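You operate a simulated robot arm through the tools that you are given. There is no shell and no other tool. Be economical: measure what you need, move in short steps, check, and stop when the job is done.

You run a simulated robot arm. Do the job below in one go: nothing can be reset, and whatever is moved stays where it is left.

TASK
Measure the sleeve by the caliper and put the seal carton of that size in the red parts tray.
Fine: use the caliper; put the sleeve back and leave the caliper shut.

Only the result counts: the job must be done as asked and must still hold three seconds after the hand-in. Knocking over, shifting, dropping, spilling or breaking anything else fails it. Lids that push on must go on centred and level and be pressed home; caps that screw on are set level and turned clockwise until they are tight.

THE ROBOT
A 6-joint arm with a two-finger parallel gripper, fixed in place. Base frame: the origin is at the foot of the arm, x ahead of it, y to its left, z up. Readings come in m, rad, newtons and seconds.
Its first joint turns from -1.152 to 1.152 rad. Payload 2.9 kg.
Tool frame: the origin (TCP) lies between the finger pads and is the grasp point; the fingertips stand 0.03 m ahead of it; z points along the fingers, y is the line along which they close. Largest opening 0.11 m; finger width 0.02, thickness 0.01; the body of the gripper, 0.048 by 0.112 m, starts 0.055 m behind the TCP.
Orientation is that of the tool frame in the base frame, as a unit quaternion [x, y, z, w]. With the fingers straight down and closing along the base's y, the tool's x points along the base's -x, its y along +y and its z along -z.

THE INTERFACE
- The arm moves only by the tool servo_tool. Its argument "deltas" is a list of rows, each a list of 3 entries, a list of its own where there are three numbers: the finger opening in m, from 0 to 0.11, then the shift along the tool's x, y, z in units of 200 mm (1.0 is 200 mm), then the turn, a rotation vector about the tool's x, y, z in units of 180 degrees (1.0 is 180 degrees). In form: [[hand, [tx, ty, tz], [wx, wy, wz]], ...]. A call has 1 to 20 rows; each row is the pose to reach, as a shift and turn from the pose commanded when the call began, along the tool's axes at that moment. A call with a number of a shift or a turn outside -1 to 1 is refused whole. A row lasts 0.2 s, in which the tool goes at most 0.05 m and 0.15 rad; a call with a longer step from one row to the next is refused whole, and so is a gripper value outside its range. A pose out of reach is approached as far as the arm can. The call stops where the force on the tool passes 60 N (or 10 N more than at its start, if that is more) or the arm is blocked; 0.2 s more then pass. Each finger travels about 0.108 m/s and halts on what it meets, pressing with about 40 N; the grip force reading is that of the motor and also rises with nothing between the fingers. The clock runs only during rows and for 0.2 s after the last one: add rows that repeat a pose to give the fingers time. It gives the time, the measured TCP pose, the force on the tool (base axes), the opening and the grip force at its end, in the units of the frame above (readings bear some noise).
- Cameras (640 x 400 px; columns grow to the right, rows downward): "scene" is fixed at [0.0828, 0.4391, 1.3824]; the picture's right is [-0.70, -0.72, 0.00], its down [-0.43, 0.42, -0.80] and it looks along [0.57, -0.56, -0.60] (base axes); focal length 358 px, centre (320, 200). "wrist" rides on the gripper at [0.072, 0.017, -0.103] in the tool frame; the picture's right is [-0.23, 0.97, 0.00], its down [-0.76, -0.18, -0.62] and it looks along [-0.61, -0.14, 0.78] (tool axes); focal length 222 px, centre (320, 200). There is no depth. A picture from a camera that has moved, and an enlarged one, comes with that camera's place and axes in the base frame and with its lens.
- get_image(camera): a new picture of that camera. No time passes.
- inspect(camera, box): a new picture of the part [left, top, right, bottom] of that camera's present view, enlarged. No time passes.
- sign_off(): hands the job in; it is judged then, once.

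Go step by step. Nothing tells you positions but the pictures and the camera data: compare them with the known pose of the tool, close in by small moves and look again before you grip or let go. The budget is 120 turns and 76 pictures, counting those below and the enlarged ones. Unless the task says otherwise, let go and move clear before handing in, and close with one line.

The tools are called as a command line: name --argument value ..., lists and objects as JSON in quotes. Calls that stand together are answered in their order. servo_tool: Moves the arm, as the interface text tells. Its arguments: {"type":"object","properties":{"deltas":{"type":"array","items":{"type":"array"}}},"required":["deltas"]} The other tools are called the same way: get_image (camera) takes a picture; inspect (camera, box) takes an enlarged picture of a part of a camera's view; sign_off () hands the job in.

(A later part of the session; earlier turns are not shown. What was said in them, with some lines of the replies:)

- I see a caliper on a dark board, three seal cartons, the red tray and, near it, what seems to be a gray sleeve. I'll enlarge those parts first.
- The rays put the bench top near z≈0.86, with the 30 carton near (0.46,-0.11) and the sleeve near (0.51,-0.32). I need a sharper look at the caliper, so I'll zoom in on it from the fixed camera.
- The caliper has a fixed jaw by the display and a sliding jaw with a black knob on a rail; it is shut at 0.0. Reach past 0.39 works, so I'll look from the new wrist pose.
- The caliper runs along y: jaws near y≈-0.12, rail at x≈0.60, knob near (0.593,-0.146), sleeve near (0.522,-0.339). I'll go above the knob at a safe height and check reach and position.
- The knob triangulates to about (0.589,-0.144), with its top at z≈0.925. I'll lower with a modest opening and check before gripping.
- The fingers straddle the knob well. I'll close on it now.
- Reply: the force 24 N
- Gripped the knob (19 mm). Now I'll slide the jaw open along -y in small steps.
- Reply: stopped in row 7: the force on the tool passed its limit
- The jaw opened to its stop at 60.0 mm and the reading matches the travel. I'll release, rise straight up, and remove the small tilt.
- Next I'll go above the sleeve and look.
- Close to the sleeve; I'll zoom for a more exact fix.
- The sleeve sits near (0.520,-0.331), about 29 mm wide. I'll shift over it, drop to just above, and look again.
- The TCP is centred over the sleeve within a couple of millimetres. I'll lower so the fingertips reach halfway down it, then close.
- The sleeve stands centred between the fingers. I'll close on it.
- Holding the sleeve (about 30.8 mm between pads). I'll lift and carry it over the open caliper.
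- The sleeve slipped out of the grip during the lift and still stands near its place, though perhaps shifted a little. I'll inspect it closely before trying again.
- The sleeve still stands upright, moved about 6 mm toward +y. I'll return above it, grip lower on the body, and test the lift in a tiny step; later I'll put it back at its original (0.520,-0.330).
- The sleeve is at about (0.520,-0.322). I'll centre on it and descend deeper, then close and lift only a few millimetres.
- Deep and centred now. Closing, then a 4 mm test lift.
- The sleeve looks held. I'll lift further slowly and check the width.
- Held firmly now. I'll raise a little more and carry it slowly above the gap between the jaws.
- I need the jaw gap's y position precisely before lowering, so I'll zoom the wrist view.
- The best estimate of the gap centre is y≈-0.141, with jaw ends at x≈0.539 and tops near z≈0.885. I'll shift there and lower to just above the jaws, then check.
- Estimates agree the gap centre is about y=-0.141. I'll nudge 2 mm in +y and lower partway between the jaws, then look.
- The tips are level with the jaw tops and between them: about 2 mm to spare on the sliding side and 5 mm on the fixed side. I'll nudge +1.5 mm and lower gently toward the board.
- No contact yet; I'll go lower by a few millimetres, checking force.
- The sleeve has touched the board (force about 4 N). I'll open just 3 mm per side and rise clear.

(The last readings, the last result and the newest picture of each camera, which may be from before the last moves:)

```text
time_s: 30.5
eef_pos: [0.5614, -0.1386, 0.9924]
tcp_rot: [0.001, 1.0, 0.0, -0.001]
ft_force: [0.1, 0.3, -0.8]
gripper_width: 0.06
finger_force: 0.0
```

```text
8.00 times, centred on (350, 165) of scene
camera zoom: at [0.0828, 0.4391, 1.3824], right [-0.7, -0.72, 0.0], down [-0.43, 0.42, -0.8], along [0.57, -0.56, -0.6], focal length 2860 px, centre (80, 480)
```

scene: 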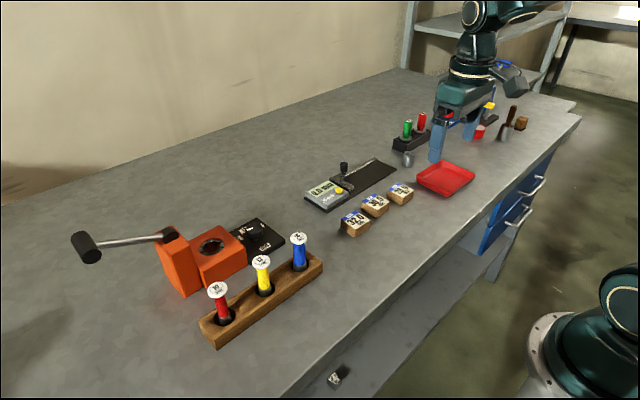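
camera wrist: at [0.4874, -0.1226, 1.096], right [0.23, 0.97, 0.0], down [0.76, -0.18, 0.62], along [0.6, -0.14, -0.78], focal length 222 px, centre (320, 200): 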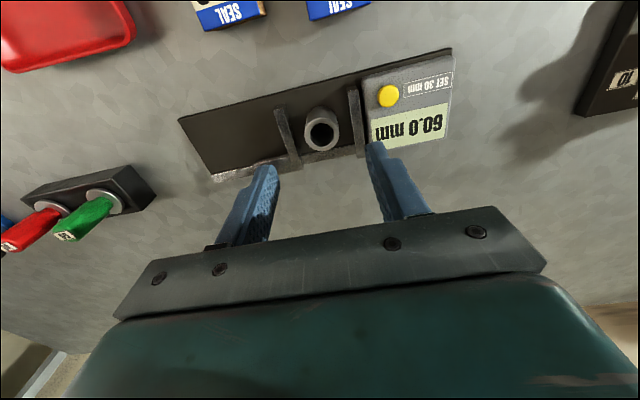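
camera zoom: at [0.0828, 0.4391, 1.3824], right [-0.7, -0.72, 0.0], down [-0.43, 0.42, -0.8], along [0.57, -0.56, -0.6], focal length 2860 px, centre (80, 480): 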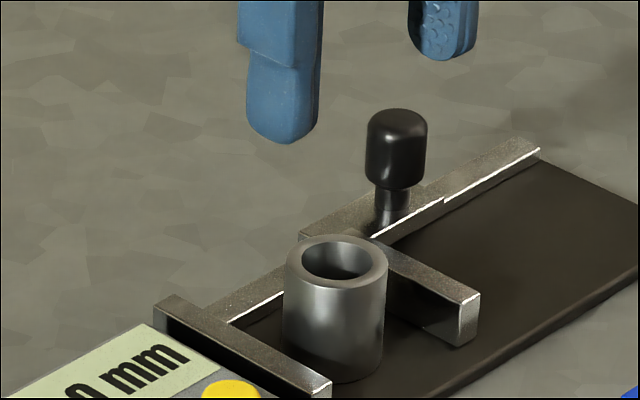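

The sleeve stands between the jaws. Next I'll go back to the knob at (0.588,-0.207) and grip it.

servo_tool --deltas '[[0.06, [-0.07, -0.15, 0], [0, 0, 0]], [0.05, [-0.135, -0.3, 0], [0, 0, 0]], [0.05, [-0.135, -0.34, 0.0], [0, 0, 0]], [0.05, [-0.135, -0.34, 0.15], [0, 0, 0]], [0.05, [-0.135, -0.34, 0.28], [0, 0, 0]], [0.05, [-0.135, -0.34, 0.345], [0, 0, 0]], [0.05, [-0.135, -0.34, 0.345], [0, 0, 0]]]'

inspect --camera "wrist" --box '[200, 80, 440, 230]'

```text
time_s: 32.1
eef_pos: [0.5869, -0.2072, 0.9241]
tcp_rot: [0.0, 1.0, 0.0, -0.002]
ft_force: [-0.2, 0.3, 0.5]
gripper_width: 0.0503
finger_force: 0.0
```

```text
2.67 times, centred on (320, 155) of wrist
camera zoom: at [0.5142, -0.1903, 1.0267], right [0.23, 0.97, 0.0], down [0.76, -0.18, 0.62], along [0.6, -0.14, -0.78], focal length 592 px, centre (320, 320)
```

zoom: 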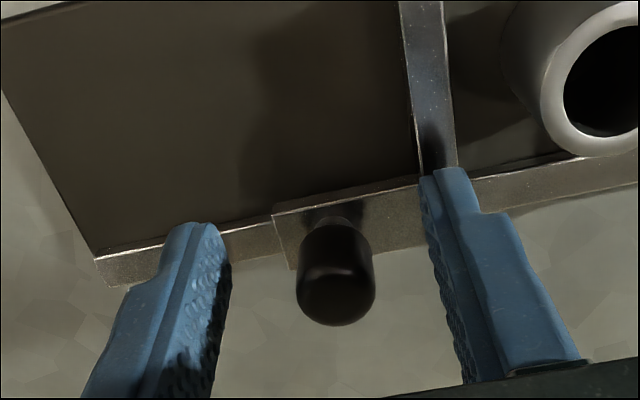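

The fingers straddle the knob. I'll close and slide the jaw shut by about 24 mm, then read.

servo_tool --deltas '[[0.03, [0, 0.01, 0], [0, 0, 0]], [0.01, [0, 0.01, 0], [0, 0, 0]], [0.01, [0, 0.01, 0], [0, 0, 0]], [0.01, [0, 0.04, 0], [0, 0, 0]], [0.01, [0, 0.07, 0], [0, 0, 0]], [0.01, [0, 0.1, 0], [0, 0, 0]], [0.01, [0, 0.12, 0], [0, 0, 0]], [0.01, [0, 0.12, 0], [0, 0, 0]]]'

inspect --camera "scene" --box '[300, 140, 380, 210]'

```text
time_s: 33.9
eef_pos: [0.5879, -0.1822, 0.9234]
tcp_rot: [-0.001, 1.0, 0.0, -0.002]
ft_force: [1.7, -1.7, -6.2]
gripper_width: 0.0185
finger_force: 45.0
```

```text
5.71 times, centred on (340, 175) of scene
camera zoom: at [0.083, 0.439, 1.3824], right [-0.7, -0.72, 0.0], down [-0.43, 0.42, -0.8], along [0.57, -0.56, -0.6], focal length 2043 px, centre (206, 343)
```

zoom: 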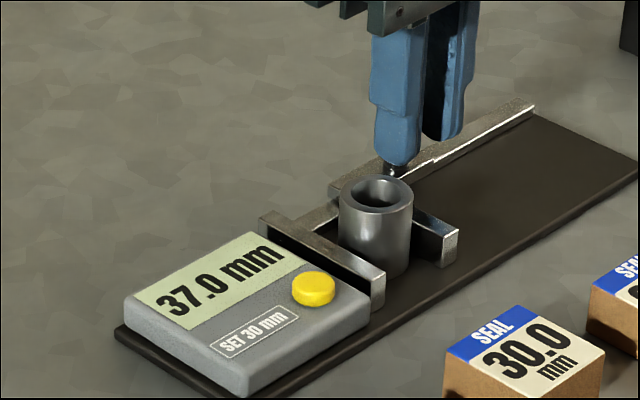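

Reads 37.0 mm so far. I'll continue in 1 mm rows and watch for contact.

servo_tool --deltas '[[0.01, [0, 0.005, 0], [0, 0, 0]], [0.01, [0, 0.01, 0], [0, 0, 0]], [0.01, [0, 0.015, 0], [0, 0, 0]], [0.01, [0, 0.02, 0], [0, 0, 0]], [0.01, [0, 0.025, 0], [0, 0, 0]], [0.01, [0, 0.025, 0], [0, 0, 0]]]'

```text
time_s: 35.3
eef_pos: [0.5876, -0.1775, 0.9225]
tcp_rot: [0.0, 1.0, 0.0, -0.001]
ft_force: [4.2, -2.5, -6.6]
gripper_width: 0.0183
finger_force: 44.3
```

servo_tool --deltas '[[0.01, [0, 0.005, 0], [0, 0, 0]], [0.01, [0, 0.01, 0], [0, 0, 0]], [0.01, [0, 0.015, 0], [0, 0, 0]], [0.01, [0, 0.015, 0], [0, 0, 0]]]'

inspect --camera "scene" --box '[300, 140, 380, 210]'

```text
time_s: 36.3
eef_pos: [0.5888, -0.1783, 0.9238]
tcp_rot: [0.003, 1.0, -0.001, -0.002]
ft_force: [3.0, -20.5, -10.0]
gripper_width: 0.0184
finger_force: 44.7
```

```text
5.71 times, centred on (340, 175) of scene
camera zoom: at [0.0831, 0.4385, 1.3826], right [-0.7, -0.72, 0.0], down [-0.43, 0.42, -0.8], along [0.57, -0.56, -0.6], focal length 2043 px, centre (206, 343)
```

zoom: 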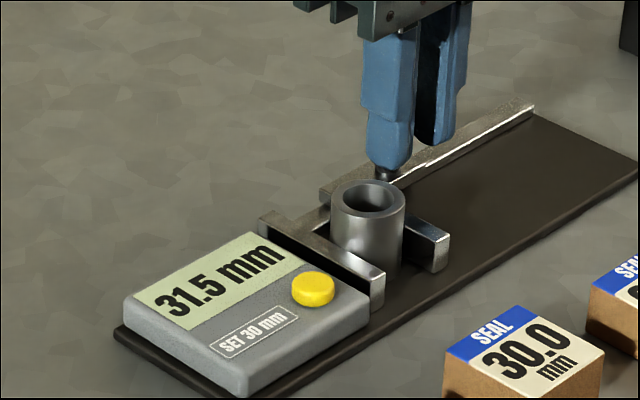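

Force has risen to 20 N at a reading of 31.5. I'll press slightly more to see if it settles, and look closely at the contact.

servo_tool --deltas '[[0.01, [0, 0.005, 0], [0, 0, 0]], [0.01, [0, 0.01, 0], [0, 0, 0]], [0.01, [0, 0.01, 0], [0, 0, 0]]]'

inspect --camera "scene" --box '[312, 155, 372, 195]'

inspect --camera "wrist" --box '[270, 40, 510, 190]'

```text
time_s: 37.1
eef_pos: [0.587, -0.1767, 0.924]
tcp_rot: [0.004, 1.0, -0.002, -0.002]
ft_force: [3.9, -30.6, -10.3]
gripper_width: 0.018
finger_force: 44.7
```

```text
10.00 times, centred on (342, 175) of scene
camera zoom: at [0.0831, 0.4382, 1.3826], right [-0.7, -0.72, 0.0], down [-0.43, 0.42, -0.8], along [0.57, -0.56, -0.6], focal length 3576 px, centre (100, 450)
```

zoom: 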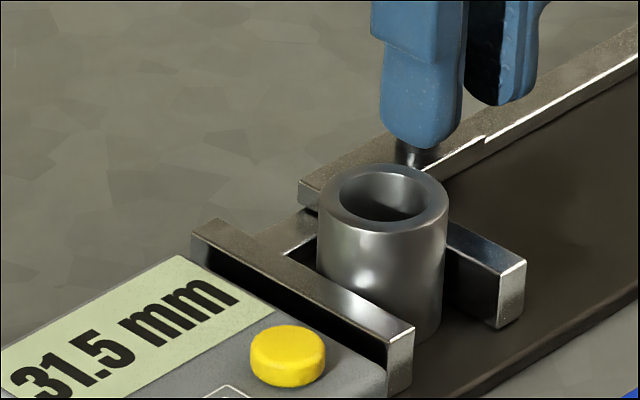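

```text
2.67 times, centred on (390, 115) of wrist
camera zoom: at [0.5138, -0.1596, 1.0266], right [0.24, 0.97, 0.0], down [0.76, -0.18, 0.62], along [0.6, -0.15, -0.78], focal length 592 px, centre (133, 427)
```

zoom: 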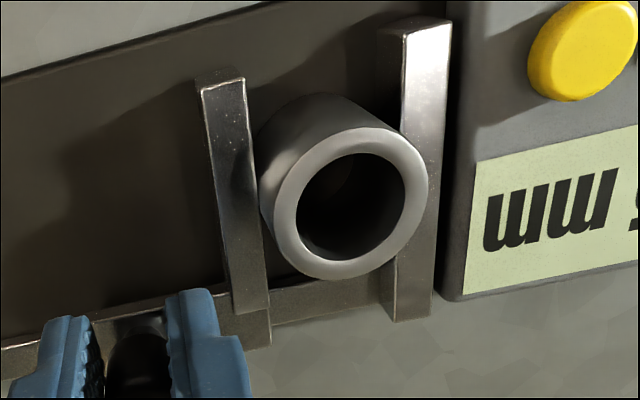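

The reading holds at 31.5 under 30 N, between the 30 and 32 cartons. I'll ease the pressure to see if squeezing lowers the reading, and check the labels on the gauges in the stand.

servo_tool --deltas '[[0.01, [0, -0.005, 0], [0, 0, 0]], [0.01, [0, -0.01, 0], [0, 0, 0]], [0.01, [0, -0.014, 0], [0, 0, 0]], [0.01, [0, -0.014, 0], [0, 0, 0]]]'

inspect --camera "scene" --box '[300, 150, 380, 200]'

inspect --camera "scene" --box '[390, 90, 454, 150]'

```text
time_s: 38.1
eef_pos: [0.5865, -0.1777, 0.9239]
tcp_rot: [0.002, 1.0, -0.001, -0.003]
ft_force: [-3.2, -20.3, -5.4]
gripper_width: 0.0181
finger_force: 45.3
```

```text
8.00 times, centred on (340, 175) of scene
camera zoom: at [0.0828, 0.4385, 1.3826], right [-0.7, -0.72, 0.0], down [-0.43, 0.42, -0.8], along [0.57, -0.56, -0.6], focal length 2860 px, centre (160, 400)
```

zoom: 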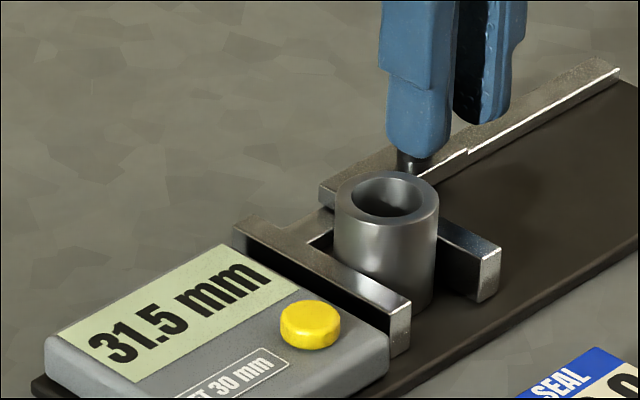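

```text
6.67 times, centred on (422, 120) of scene
camera zoom: at [0.0828, 0.4385, 1.3826], right [-0.7, -0.72, 0.0], down [-0.43, 0.42, -0.8], along [0.57, -0.56, -0.6], focal length 2384 px, centre (-360, 733)
```

zoom: 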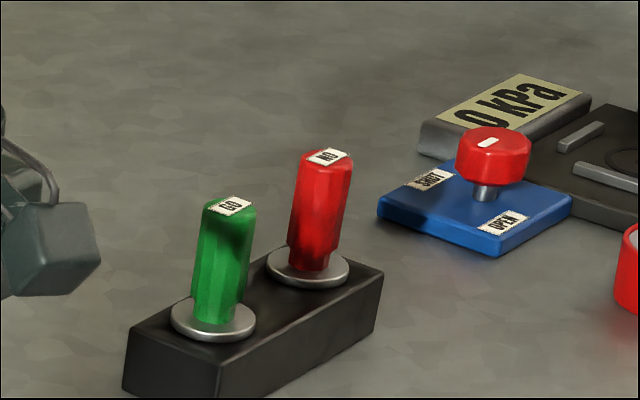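

The GO/NO-GO plugs are unrelated. The jaw travel (about 32 mm), the grip width (over 31 mm) and the display (31.5 under squeeze) all rule out 30 and point to the 32.0 carton. I'll open the jaw again.

servo_tool --deltas '[[0.01, [0, -0.02, 0], [0, 0, 0]], [0.01, [0, -0.05, 0], [0, 0, 0]], [0.01, [0, -0.08, 0], [0, 0, 0]], [0.01, [0, -0.11, 0], [0, 0, 0]], [0.01, [0, -0.135, 0], [0, 0, 0]], [0.01, [0, -0.145, 0], [0, 0, 0]], [0.01, [0, -0.145, 0], [0, 0, 0]]]'

inspect --camera "scene" --box '[300, 140, 380, 200]'

```text
time_s: 39.7
eef_pos: [0.5851, -0.2053, 0.9242]
tcp_rot: [0.001, 1.0, 0.0, -0.002]
ft_force: [-15.0, 1.3, 5.1]
gripper_width: 0.0177
finger_force: 44.9
```

```text
6.67 times, centred on (340, 170) of scene
camera zoom: at [0.0823, 0.4391, 1.3824], right [-0.7, -0.72, 0.0], down [-0.43, 0.42, -0.8], along [0.57, -0.56, -0.6], focal length 2384 px, centre (187, 400)
```

zoom: 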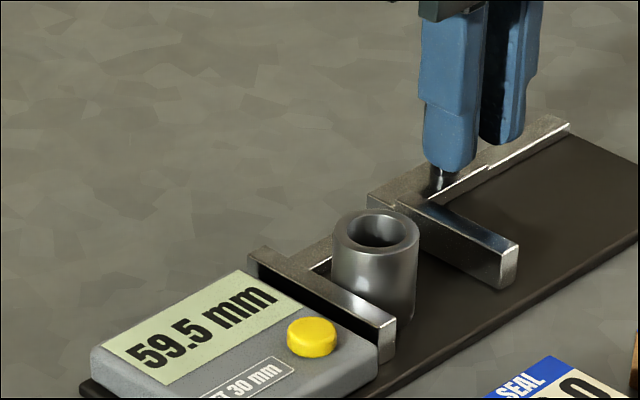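

Open at 59.5. I'll let go of the knob, rise, and move above the sleeve, which now sits against the fixed jaw.

servo_tool --deltas '[[0.03, [0, 0, 0], [0, 0, 0]], [0.05, [0, 0, 0], [0, 0, 0]], [0.05, [0, 0, -0.1], [0, 0, 0]], [0.05, [0, 0, -0.25], [0, 0, 0]], [0.05, [0, 0, -0.25], [0, 0, 0]], [0.06, [0.07, 0.15, -0.22], [0, 0, 0]], [0.06, [0.12, 0.3, -0.2], [0, 0, 0]], [0.06, [0.12, 0.37, -0.18], [0, 0, 0]], [0.06, [0.12, 0.37, -0.18], [0, 0, 0]]]'

inspect --camera "wrist" --box '[220, 70, 420, 195]'

```text
time_s: 41.7
eef_pos: [0.5634, -0.1313, 0.9605]
tcp_rot: [0.0, 1.0, -0.001, -0.001]
ft_force: [-0.2, -0.2, 0.4]
gripper_width: 0.0601
finger_force: 0.1
```

```text
3.20 times, centred on (320, 132) of wrist
camera zoom: at [0.4904, -0.1147, 1.0637], right [0.23, 0.97, 0.0], down [0.76, -0.18, 0.62], along [0.6, -0.14, -0.78], focal length 711 px, centre (320, 416)
```

zoom: 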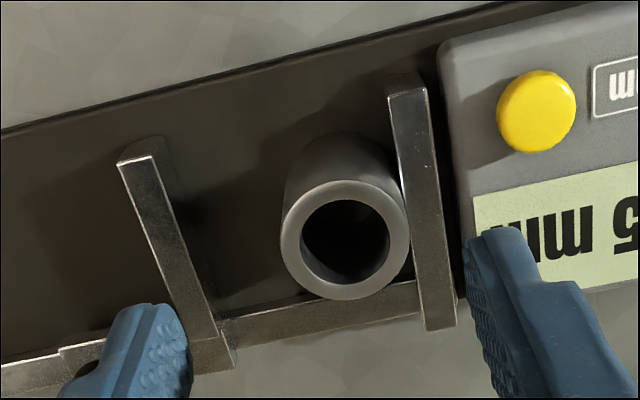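

The sleeve is at (0.561,-0.125). I'll grip its top portion with the tips above the jaws and drag it to mid-gap, before regripping deeper.

servo_tool --deltas '[[0.05, [0.012, 0.032, 0.05], [0, 0, 0]], [0.045, [0.012, 0.032, 0.12], [0, 0, 0]], [0.045, [0.012, 0.032, 0.185], [0, 0, 0]], [0.045, [0.012, 0.032, 0.185], [0, 0, 0]], [0.02, [0.012, 0.032, 0.185], [0, 0, 0]], [0.0, [0.012, 0.032, 0.185], [0, 0, 0]], [0.0, [0.012, 0.032, 0.185], [0, 0, 0]]]'

```text
time_s: 43.3
eef_pos: [0.5612, -0.127, 0.9226]
tcp_rot: [0.001, 1.0, -0.001, -0.002]
ft_force: [0.0, -5.4, 0.2]
gripper_width: 0.0307
finger_force: 40.0
```

servo_tool --deltas '[[0.0, [0, -0.02, 0], [0, 0, 0]], [0.0, [0, -0.04, 0], [0, 0, 0]], [0.0, [0, -0.06, 0], [0, 0, 0]], [0.0, [0, -0.072, 0], [0, 0, 0]], [0.0, [0, -0.072, 0], [0, 0, 0]]]'

inspect --camera "wrist" --box '[220, 70, 420, 195]'

```text
time_s: 44.5
eef_pos: [0.5619, -0.1394, 0.921]
tcp_rot: [0.0, 1.0, 0.0, -0.002]
ft_force: [-0.3, 0.3, 0.0]
gripper_width: 0.0307
finger_force: 40.2
```

```text
3.20 times, centred on (320, 132) of wrist
camera zoom: at [0.4877, -0.1227, 1.0257], right [0.23, 0.97, 0.0], down [0.76, -0.18, 0.62], along [0.6, -0.14, -0.78], focal length 711 px, centre (320, 416)
```

zoom: 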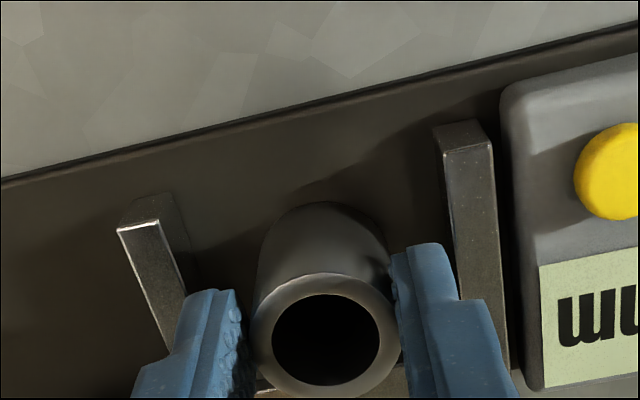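

The sleeve followed to mid-gap, still upright. I'll loosen by 1.5 mm per side and slide down carefully.

servo_tool --deltas '[[0.034, [0, 0, 0], [0, 0, 0]], [0.034, [0, 0.005, 0], [0, 0, 0]], [0.034, [0, 0.005, 0.02], [0, 0, 0]], [0.034, [0, 0.005, 0.04], [0, 0, 0]], [0.034, [0, 0.005, 0.04], [0, 0, 0]]]'

```text
time_s: 45.7
eef_pos: [0.5603, -0.1376, 0.914]
tcp_rot: [0.0, 1.0, -0.001, -0.002]
ft_force: [-0.1, -0.2, 0.1]
gripper_width: 0.0341
finger_force: 0.0
```

servo_tool --deltas '[[0.034, [0, 0, 0.02], [0, 0, 0]], [0.034, [0, 0, 0.04], [0, 0, 0]], [0.034, [0, 0, 0.05], [0, 0, 0]], [0.034, [0, 0, 0.05], [0, 0, 0]]]'

inspect --camera "scene" --box '[310, 140, 390, 190]'

```text
time_s: 46.7
eef_pos: [0.5601, -0.1383, 0.9034]
tcp_rot: [0.0, 1.0, -0.001, -0.001]
ft_force: [0.4, 0.1, 0.1]
gripper_width: 0.0341
finger_force: 0.0
```

```text
8.00 times, centred on (350, 165) of scene
camera zoom: at [0.0828, 0.4391, 1.3824], right [-0.7, -0.72, 0.0], down [-0.43, 0.42, -0.8], along [0.57, -0.56, -0.6], focal length 2860 px, centre (80, 480)
```

zoom: 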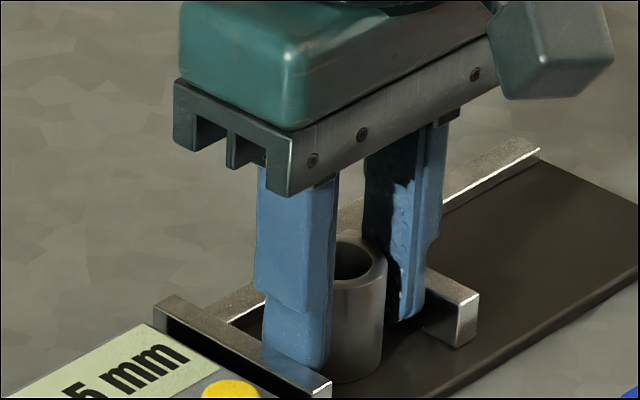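

In position with no contact force. I'll close, lift slowly and carry the sleeve back above its original spot (0.520,-0.330).

servo_tool --deltas '[[0.02, [0, 0, 0], [0, 0, 0]], [0.0, [0, 0, 0], [0, 0, 0]], [0.0, [0, 0, 0], [0, 0, 0]], [0.0, [0, 0, -0.02], [0, 0, 0]], [0.0, [0, 0, -0.06], [0, 0, 0]], [0.0, [0, 0, -0.12], [0, 0, 0]], [0.0, [0, 0, -0.2], [0, 0, 0]], [0.0, [0, 0, -0.28], [0, 0, 0]], [0.0, [0, 0, -0.35], [0, 0, 0]], [0.0, [0, 0, -0.35], [0, 0, 0]]]'

servo_tool --deltas '[[0.0, [0.03, -0.05, 0], [0, 0, 0]], [0.0, [0.06, -0.13, 0], [0, 0, 0]], [0.0, [0.09, -0.22, 0], [0, 0, 0]], [0.0, [0.12, -0.32, 0], [0, 0, 0]], [0.0, [0.15, -0.42, 0], [0, 0, 0]], [0.0, [0.17, -0.52, 0], [0, 0, 0]], [0.0, [0.19, -0.62, 0], [0, 0, 0]], [0.0, [0.205, -0.72, 0], [0, 0, 0]], [0.0, [0.205, -0.81, 0], [0, 0, 0]], [0.0, [0.205, -0.89, 0], [0, 0, 0]], [0.0, [0.205, -0.94, 0], [0, 0, 0]], [0.0, [0.205, -0.957, 0], [0, 0, 0]], [0.0, [0.205, -0.957, 0.05], [0, 0, 0]], [0.0, [0.205, -0.957, 0.1], [0, 0, 0]], [0.0, [0.205, -0.957, 0.1], [0, 0, 0]]]'

inspect --camera "scene" --box '[370, 100, 450, 160]'

```text
time_s: 48.9
eef_pos: [0.5618, -0.1379, 0.975]
tcp_rot: [0.0, 1.0, 0.0, -0.002]
ft_force: [0.1, -0.2, -1.5]
gripper_width: 0.0312
finger_force: 40.0
```

```text
time_s: 52.1
eef_pos: [0.521, -0.3296, 0.9545]
tcp_rot: [-0.001, 1.0, -0.002, -0.001]
ft_force: [-0.2, -0.2, -0.8]
gripper_width: 0.0309
finger_force: 40.2
```

```text
6.67 times, centred on (410, 130) of scene
camera zoom: at [0.0828, 0.439, 1.3824], right [-0.7, -0.72, 0.0], down [-0.43, 0.42, -0.8], along [0.57, -0.56, -0.6], focal length 2384 px, centre (-280, 667)
```

zoom: 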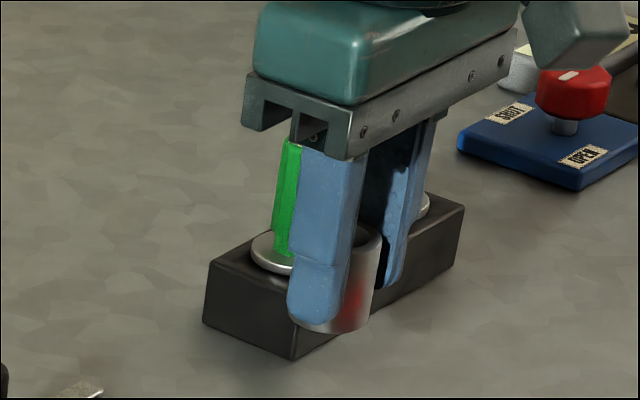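

The sleeve is above its spot. I'll lower to just over the bench, then feel for contact.

servo_tool --deltas '[[0.0, [0, 0, 0.08], [0, 0, 0]], [0.0, [0, 0, 0.16], [0, 0, 0]], [0.0, [0, 0, 0.22], [0, 0, 0]], [0.0, [0, 0, 0.25], [0, 0, 0]], [0.0, [0, 0, 0.27], [0, 0, 0]], [0.0, [0, 0, 0.27], [0, 0, 0]]]'

servo_tool --deltas '[[0.0, [0, 0, 0.005], [0, 0, 0]], [0.0, [0, 0, 0.01], [0, 0, 0]], [0.0, [0, 0, 0.01], [0, 0, 0]]]'

```text
time_s: 53.5
eef_pos: [0.521, -0.3292, 0.9019]
tcp_rot: [0.001, 1.0, -0.001, -0.001]
ft_force: [0.1, -0.4, 0.2]
gripper_width: 0.0307
finger_force: 39.9
```

```text
time_s: 54.3
eef_pos: [0.5206, -0.3297, 0.899]
tcp_rot: [0.0, 1.0, 0.0, -0.002]
ft_force: [0.2, 0.0, -0.8]
gripper_width: 0.0309
finger_force: 40.3
```

servo_tool --deltas '[[0.0, [0, 0, 0.004], [0, 0, 0]], [0.0, [0, 0, 0.008], [0, 0, 0]], [0.0, [0, 0, 0.008], [0, 0, 0]]]'

```text
time_s: 55.1
eef_pos: [0.5203, -0.3283, 0.8984]
tcp_rot: [0.0, 1.0, 0.0, -0.001]
ft_force: [-2.1, 0.6, 7.1]
gripper_width: 0.031
finger_force: 40.1
```

The sleeve touched down. I'll release, rise, and check it.

servo_tool --deltas '[[0.034, [0, 0, 0], [0, 0, 0]], [0.045, [0, 0, 0], [0, 0, 0]], [0.055, [0, 0, 0], [0, 0, 0]], [0.055, [0, 0, -0.1], [0, 0, 0]], [0.055, [0, 0, -0.25], [0, 0, 0]], [0.055, [0, 0, -0.4], [0, 0, 0]], [0.055, [0, 0, -0.5], [0, 0, 0]], [0.055, [0, 0, -0.5], [0, 0, 0]]]'

inspect --camera "scene" --box '[370, 110, 450, 170]'

```text
time_s: 56.9
eef_pos: [0.5203, -0.3295, 0.9986]
tcp_rot: [0.0, 1.0, -0.001, -0.001]
ft_force: [0.3, 0.7, -0.4]
gripper_width: 0.0551
finger_force: 0.1
```

```text
6.67 times, centred on (410, 140) of scene
camera zoom: at [0.0828, 0.4391, 1.3824], right [-0.7, -0.72, 0.0], down [-0.43, 0.42, -0.8], along [0.57, -0.56, -0.6], focal length 2384 px, centre (-280, 600)
```

zoom: 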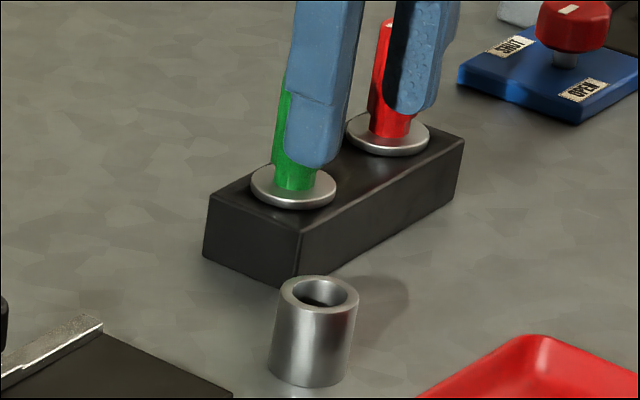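

The sleeve is back exactly where it started. Next I'll return to the knob and shut the caliper.

servo_tool --deltas '[[0.05, [-0.1, 0.15, 0], [0, 0, 0]], [0.05, [-0.2, 0.3, 0], [0, 0, 0]], [0.05, [-0.3, 0.45, 0], [0, 0, 0]], [0.05, [-0.33, 0.6, 0], [0, 0, 0]], [0.05, [-0.33, 0.625, 0], [0, 0, 0]], [0.05, [-0.33, 0.625, 0.15], [0, 0, 0]], [0.05, [-0.33, 0.625, 0.3], [0, 0, 0]], [0.05, [-0.33, 0.625, 0.372], [0, 0, 0]], [0.05, [-0.33, 0.625, 0.372], [0, 0, 0]]]'

inspect --camera "wrist" --box '[200, 80, 440, 230]'

```text
time_s: 58.9
eef_pos: [0.5865, -0.2038, 0.922]
tcp_rot: [0.0, 1.0, -0.001, -0.002]
ft_force: [-0.1, 0.4, -0.1]
gripper_width: 0.05
finger_force: 0.1
```

```text
2.67 times, centred on (320, 155) of wrist
camera zoom: at [0.5125, -0.1874, 1.0256], right [0.23, 0.97, 0.0], down [0.76, -0.18, 0.62], along [0.6, -0.14, -0.78], focal length 592 px, centre (320, 320)
```

zoom: 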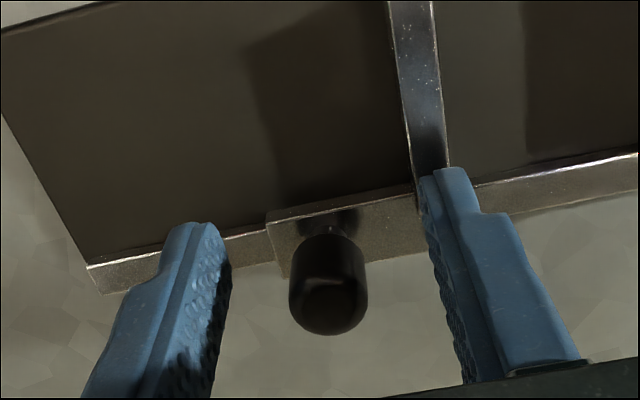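

Straddling the knob. I'll close and slide the jaw home.

servo_tool --deltas '[[0.03, [0, 0, 0], [0, 0, 0]], [0.01, [0, 0, 0], [0, 0, 0]], [0.01, [0, 0, 0], [0, 0, 0]], [0.01, [0, 0.04, 0], [0, 0, 0]], [0.01, [0, 0.08, 0], [0, 0, 0]], [0.01, [0, 0.12, 0], [0, 0, 0]], [0.01, [0, 0.16, 0], [0, 0, 0]], [0.01, [0, 0.2, 0], [0, 0, 0]], [0.01, [0, 0.24, 0], [0, 0, 0]], [0.01, [0, 0.265, 0], [0, 0, 0]], [0.01, [0, 0.28, 0], [0, 0, 0]], [0.01, [0, 0.29, 0], [0, 0, 0]], [0.01, [0, 0.298, 0], [0, 0, 0]], [0.01, [0, 0.303, 0], [0, 0, 0]], [0.01, [0, 0.303, 0], [0, 0, 0]]]'

inspect --camera "scene" --box '[300, 140, 396, 200]'

```text
time_s: 62.1
eef_pos: [0.5857, -0.1464, 0.9222]
tcp_rot: [0.002, 1.0, 0.0, -0.001]
ft_force: [-4.5, -15.4, -1.8]
gripper_width: 0.0176
finger_force: 45.0
```

```text
6.67 times, centred on (348, 170) of scene
camera zoom: at [0.0827, 0.4387, 1.3825], right [-0.7, -0.72, 0.0], down [-0.43, 0.42, -0.8], along [0.57, -0.56, -0.6], focal length 2384 px, centre (133, 400)
```

zoom: 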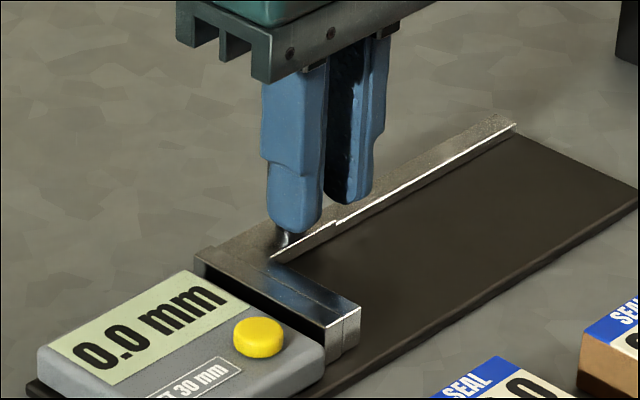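

The caliper is shut at 0.0. I'll release the knob, rise, and go above the 32.0 carton near (0.453,-0.032).

servo_tool --deltas '[[0.03, [0, 0, 0], [0, 0, 0]], [0.05, [0, 0, 0], [0, 0, 0]], [0.05, [0, 0, -0.1], [0, 0, 0]], [0.05, [0, 0, -0.25], [0, 0, 0]], [0.05, [0, 0, -0.34], [0, 0, 0]], [0.06, [0.15, 0.12, -0.34], [0, 0, 0]], [0.08, [0.3, 0.25, -0.34], [0, 0, 0]], [0.08, [0.45, 0.38, -0.34], [0, 0, 0]], [0.08, [0.6, 0.5, -0.34], [0, 0, 0]], [0.08, [0.665, 0.57, -0.34], [0, 0, 0]], [0.08, [0.665, 0.57, -0.34], [0, 0, 0]]]'

get_image --camera "wrist"

inspect --camera "scene" --box '[300, 140, 428, 240]'

```text
time_s: 64.5
eef_pos: [0.4536, -0.0275, 0.9902]
tcp_rot: [0.001, 1.0, -0.001, -0.001]
ft_force: [-0.5, -0.3, 0.9]
gripper_width: 0.08
finger_force: 0.0
```

```text
18 pictures are left
camera wrist: at [0.3797, -0.0123, 1.0933], right [0.23, 0.97, 0.0], down [0.76, -0.18, 0.62], along [0.6, -0.14, -0.78], focal length 222 px, centre (320, 200)
```

wrist: 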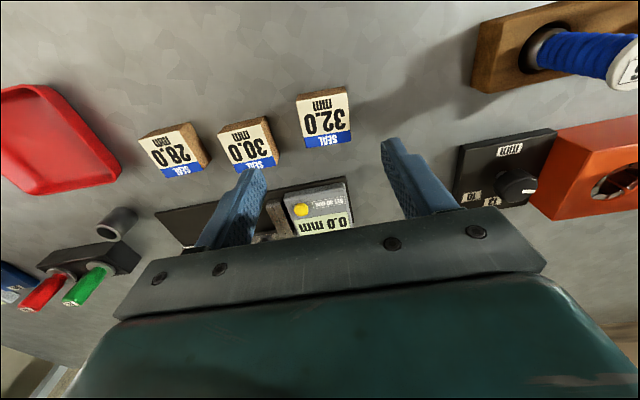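

```text
4.00 times, centred on (364, 190) of scene
camera zoom: at [0.0828, 0.4391, 1.3824], right [-0.7, -0.72, 0.0], down [-0.43, 0.42, -0.8], along [0.57, -0.56, -0.6], focal length 1430 px, centre (144, 240)
```

zoom: 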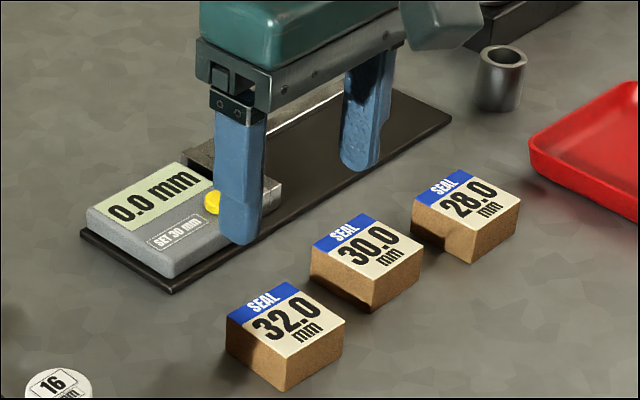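

The 32.0 carton is at about (0.449,-0.025), top near z=0.885. I'll move over it and lower to check alignment.

servo_tool --deltas '[[0.07, [0.022, 0.012, 0.1], [0, 0, 0]], [0.065, [0.022, 0.012, 0.22], [0, 0, 0]], [0.065, [0.022, 0.012, 0.32], [0, 0, 0]], [0.065, [0.022, 0.012, 0.32], [0, 0, 0]]]'

inspect --camera "wrist" --box '[220, 90, 420, 215]'

```text
time_s: 65.5
eef_pos: [0.4487, -0.0275, 0.928]
tcp_rot: [0.001, 1.0, -0.001, -0.002]
ft_force: [-0.6, 0.3, 1.3]
gripper_width: 0.065
finger_force: 0.0
```

```text
3.20 times, centred on (320, 152) of wrist
camera zoom: at [0.3752, -0.0104, 1.0301], right [0.23, 0.97, 0.0], down [0.76, -0.18, 0.62], along [0.6, -0.14, -0.78], focal length 711 px, centre (320, 352)
```

zoom: 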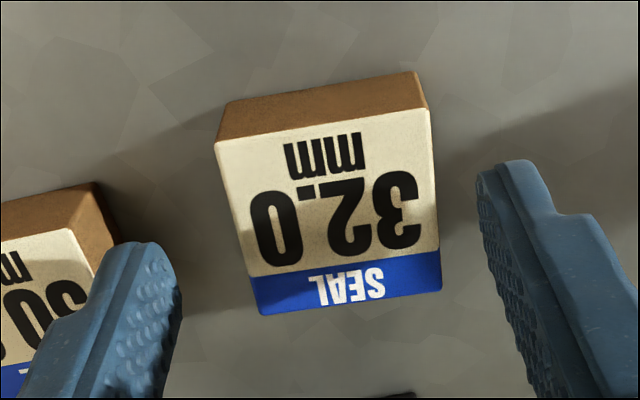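

The carton is 46 mm square, turned about 4°, centred at (0.450,-0.024). I'll turn to match, centre, and lower around it.

servo_tool --deltas '[[0.065, [-0.005, 0.015, 0], [0, 0, 0.022]], [0.065, [-0.005, 0.015, 0.06], [0, 0, 0.022]], [0.065, [-0.005, 0.015, 0.12], [0, 0, 0.022]], [0.065, [-0.005, 0.015, 0.15], [0, 0, 0.022]], [0.065, [-0.005, 0.015, 0.15], [0, 0, 0.022]]]'

inspect --camera "wrist" --box '[220, 90, 420, 215]'

```text
time_s: 66.7
eef_pos: [0.45, -0.0246, 0.8972]
tcp_rot: [0.035, 0.999, -0.001, -0.002]
ft_force: [-1.1, -0.6, -0.3]
gripper_width: 0.0648
finger_force: 0.1
```

```text
3.20 times, centred on (320, 152) of wrist
camera zoom: at [0.3774, -0.0022, 1.0], right [0.29, 0.96, 0.0], down [0.75, -0.23, 0.62], along [0.59, -0.18, -0.78], focal length 711 px, centre (320, 352)
```

zoom: 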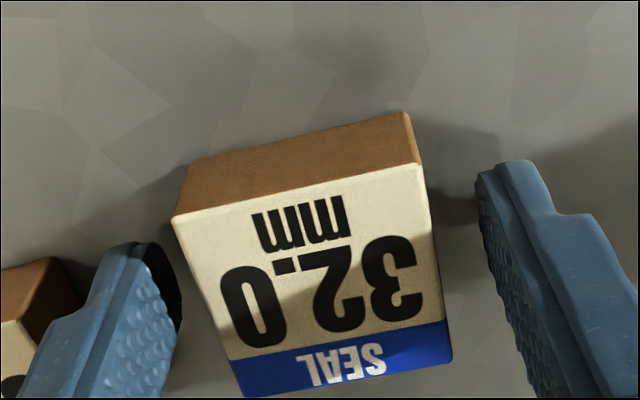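

Aligned and centred. Closing on the carton.

servo_tool --deltas '[[0.045, [0, 0, 0], [0, 0, 0]], [0.02, [0, 0, 0], [0, 0, 0]], [0.0, [0, 0, 0], [0, 0, 0]], [0.0, [0, 0, 0], [0, 0, 0]], [0.0, [0, 0, -0.02], [0, 0, 0]], [0.0, [0, 0, -0.05], [0, 0, 0]], [0.0, [0, 0, -0.1], [0, 0, 0]], [0.0, [0, 0, -0.15], [0, 0, 0]], [0.0, [0, 0, -0.15], [0, 0, 0]]]'

get_image --camera "wrist"

```text
time_s: 68.7
eef_pos: [0.4505, -0.0248, 0.9277]
tcp_rot: [0.035, 0.999, -0.001, -0.002]
ft_force: [0.3, 0.1, -0.1]
gripper_width: 0.0444
finger_force: 39.9
```

```text
14 pictures are left
camera wrist: at [0.3778, -0.0023, 1.0302], right [0.29, 0.96, 0.0], down [0.75, -0.23, 0.62], along [0.59, -0.18, -0.78], focal length 222 px, centre (320, 200)
```

wrist: 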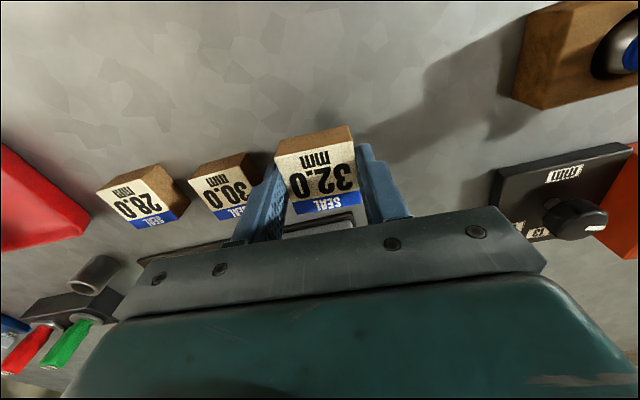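

The carton is held (44 mm). The tray centre is near (0.410,-0.338). I'll lift and carry the carton there in two moves.

servo_tool --deltas '[[0.0, [0, 0, -0.1], [0, 0, 0]], [0.0, [0, 0, -0.2], [0, 0, 0]], [0.0, [0, 0, -0.3], [0, 0, 0]], [0.0, [0.01, -0.06, -0.3], [0, 0, 0]], [0.0, [0.02, -0.15, -0.3], [0, 0, 0]], [0.0, [0.03, -0.25, -0.3], [0, 0, 0]], [0.0, [0.04, -0.35, -0.3], [0, 0, 0]], [0.0, [0.05, -0.45, -0.3], [0, 0, 0]], [0.0, [0.06, -0.55, -0.3], [0, 0, 0]], [0.0, [0.07, -0.65, -0.3], [0, 0, 0]], [0.0, [0.08, -0.75, -0.3], [0, 0, 0]], [0.0, [0.09, -0.85, -0.3], [0, 0, 0]], [0.0, [0.0925, -0.95, -0.3], [0, 0, 0]]]'

servo_tool --deltas '[[0.0, [0, -0.1, 0], [0, 0, 0]], [0.0, [0, -0.2, 0], [0, 0, 0]], [0.0, [0, -0.3, 0], [0, 0, 0]], [0.0, [0, -0.4, 0], [0, 0, 0]], [0.0, [0, -0.5, 0], [0, 0, 0]], [0.0, [0, -0.58, 0], [0, 0, 0]], [0.0, [0, -0.625, 0], [0, 0, 0]], [0.0, [0, -0.625, 0], [0, 0, 0]]]'

get_image --camera "wrist"

inspect --camera "scene" --box '[370, 110, 498, 210]'

```text
time_s: 71.5
eef_pos: [0.4183, -0.2118, 0.989]
tcp_rot: [0.035, 0.999, 0.0, -0.002]
ft_force: [0.0, 0.4, 0.4]
gripper_width: 0.0449
finger_force: 39.6
```

```text
time_s: 73.3
eef_pos: [0.4099, -0.3377, 0.9882]
tcp_rot: [0.035, 0.999, -0.001, -0.002]
ft_force: [0.3, 0.0, -0.3]
gripper_width: 0.0447
finger_force: 39.6
```

```text
13 pictures are left
camera wrist: at [0.3373, -0.316, 1.0907], right [0.29, 0.96, 0.0], down [0.75, -0.23, 0.62], along [0.59, -0.18, -0.78], focal length 222 px, centre (320, 200)
```

wrist: 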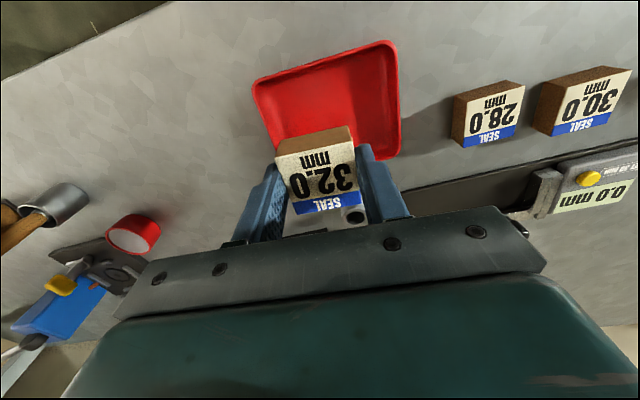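

```text
4.00 times, centred on (434, 160) of scene
camera zoom: at [0.0828, 0.439, 1.3824], right [-0.7, -0.72, 0.0], down [-0.43, 0.42, -0.8], along [0.57, -0.56, -0.6], focal length 1430 px, centre (-136, 360)
```

zoom: 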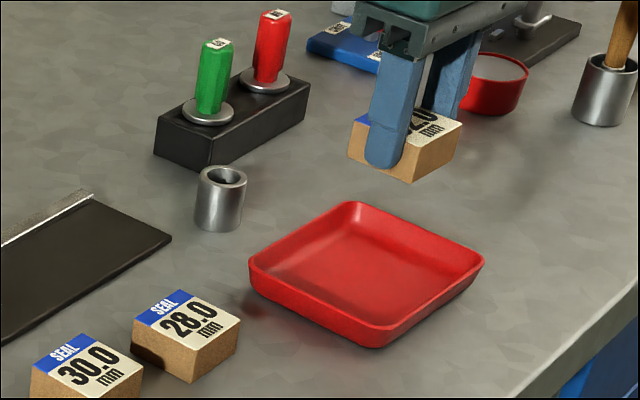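

The tray centre comes out near (0.408,-0.327), so I'll shift 1 cm in +y and lower the carton to just over the tray floor.

servo_tool --deltas '[[0.0, [0.01, 0.05, 0], [0, 0, 0]], [0.0, [0.01, 0.05, 0.1], [0, 0, 0]], [0.0, [0.01, 0.05, 0.2], [0, 0, 0]], [0.0, [0.01, 0.05, 0.3], [0, 0, 0]], [0.0, [0.01, 0.05, 0.36], [0, 0, 0]], [0.0, [0.01, 0.05, 0.4], [0, 0, 0]], [0.0, [0.01, 0.05, 0.41], [0, 0, 0]], [0.0, [0.01, 0.05, 0.41], [0, 0, 0]]]'

inspect --camera "scene" --box '[390, 120, 502, 210]'

```text
time_s: 75.1
eef_pos: [0.408, -0.3274, 0.906]
tcp_rot: [0.036, 0.999, -0.001, -0.002]
ft_force: [-0.2, 0.2, -1.3]
gripper_width: 0.0447
finger_force: 40.0
```

```text
4.44 times, centred on (446, 165) of scene
camera zoom: at [0.0828, 0.4391, 1.3824], right [-0.7, -0.72, 0.0], down [-0.43, 0.42, -0.8], along [0.57, -0.56, -0.6], focal length 1589 px, centre (-240, 356)
```

zoom: 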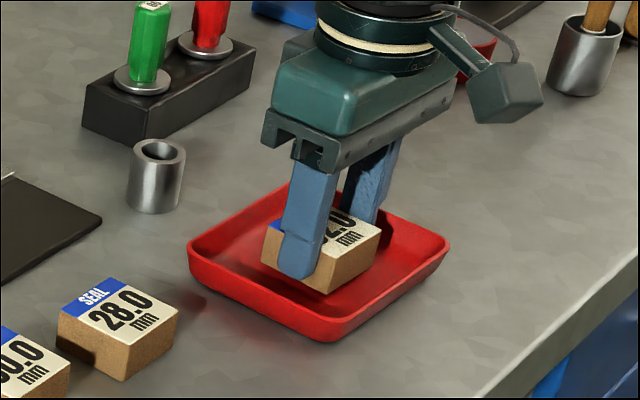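

Well inside the tray; I'll lower the last few millimetres and feel for the floor.

servo_tool --deltas '[[0.0, [0, 0, 0.007], [0, 0, 0]], [0.0, [0, 0, 0.014], [0, 0, 0]], [0.0, [0, 0, 0.02], [0, 0, 0]], [0.0, [0, 0, 0.02], [0, 0, 0]]]'

```text
time_s: 76.1
eef_pos: [0.4089, -0.3267, 0.9006]
tcp_rot: [0.034, 0.999, 0.0, -0.002]
ft_force: [-0.6, 0.2, 0.2]
gripper_width: 0.0444
finger_force: 39.6
```

servo_tool --deltas '[[0.0, [0, 0, 0.005], [0, 0, 0]], [0.0, [0, 0, 0.01], [0, 0, 0]], [0.0, [0, 0, 0.01], [0, 0, 0]]]'

```text
time_s: 76.9
eef_pos: [0.4087, -0.3281, 0.9002]
tcp_rot: [0.034, 0.999, -0.002, -0.001]
ft_force: [-3.0, 1.8, 16.3]
gripper_width: 0.0448
finger_force: 39.8
```

The carton is on the tray floor. I'll ease off, open slightly and rise clear.

servo_tool --deltas '[[0.0, [0, 0, -0.007], [0, 0, 0]], [0.048, [0, 0, -0.007], [0, 0, 0]], [0.052, [0, 0, -0.007], [0, 0, 0]], [0.053, [0, 0, -0.05], [0, 0, 0]], [0.053, [0, 0, -0.15], [0, 0, 0]], [0.053, [0, 0, -0.3], [0, 0, 0]], [0.053, [0, 0, -0.5], [0, 0, 0]], [0.053, [0, 0, -0.7], [0, 0, 0]], [0.053, [0, 0, -0.7], [0, 0, 0]]]'

get_image --camera "scene"

inspect --camera "scene" --box '[300, 110, 492, 230]'

```text
time_s: 78.9
eef_pos: [0.4087, -0.3275, 1.0392]
tcp_rot: [0.036, 0.999, -0.001, -0.001]
ft_force: [-0.5, 0.4, -0.3]
gripper_width: 0.0531
finger_force: 0.1
```

```text
10 pictures are left
```

scene: 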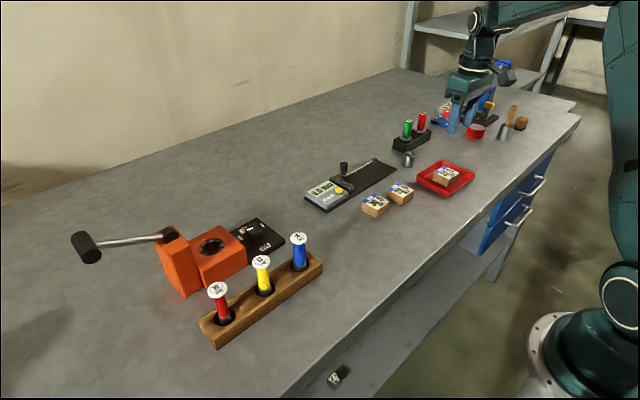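

```text
3.33 times, centred on (396, 170) of scene
camera zoom: at [0.0828, 0.4391, 1.3824], right [-0.7, -0.72, 0.0], down [-0.43, 0.42, -0.8], along [0.57, -0.56, -0.6], focal length 1192 px, centre (67, 300)
```

zoom: 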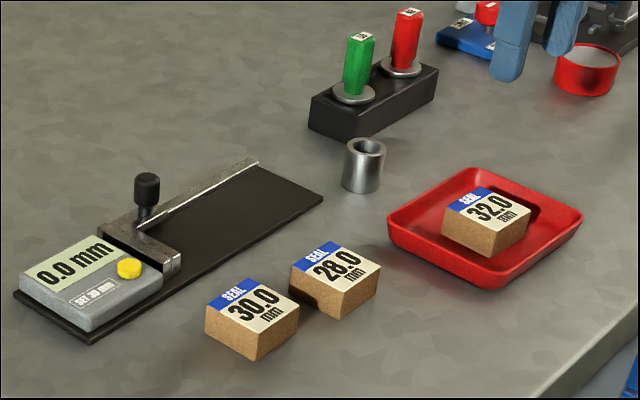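

Everything is in place: the 32.0 carton is in the red tray, the sleeve is back, the caliper is shut at 0.0 and the hand is clear. I'm handing in.

sign_off

```text
The job is handed in.
```

I put the 32.0 seal carton in the red tray, returned the sleeve to its spot and left the caliper shut at 0.0; the caliper read 31.5 mm, and I took 32.0 as the nearest carton size.
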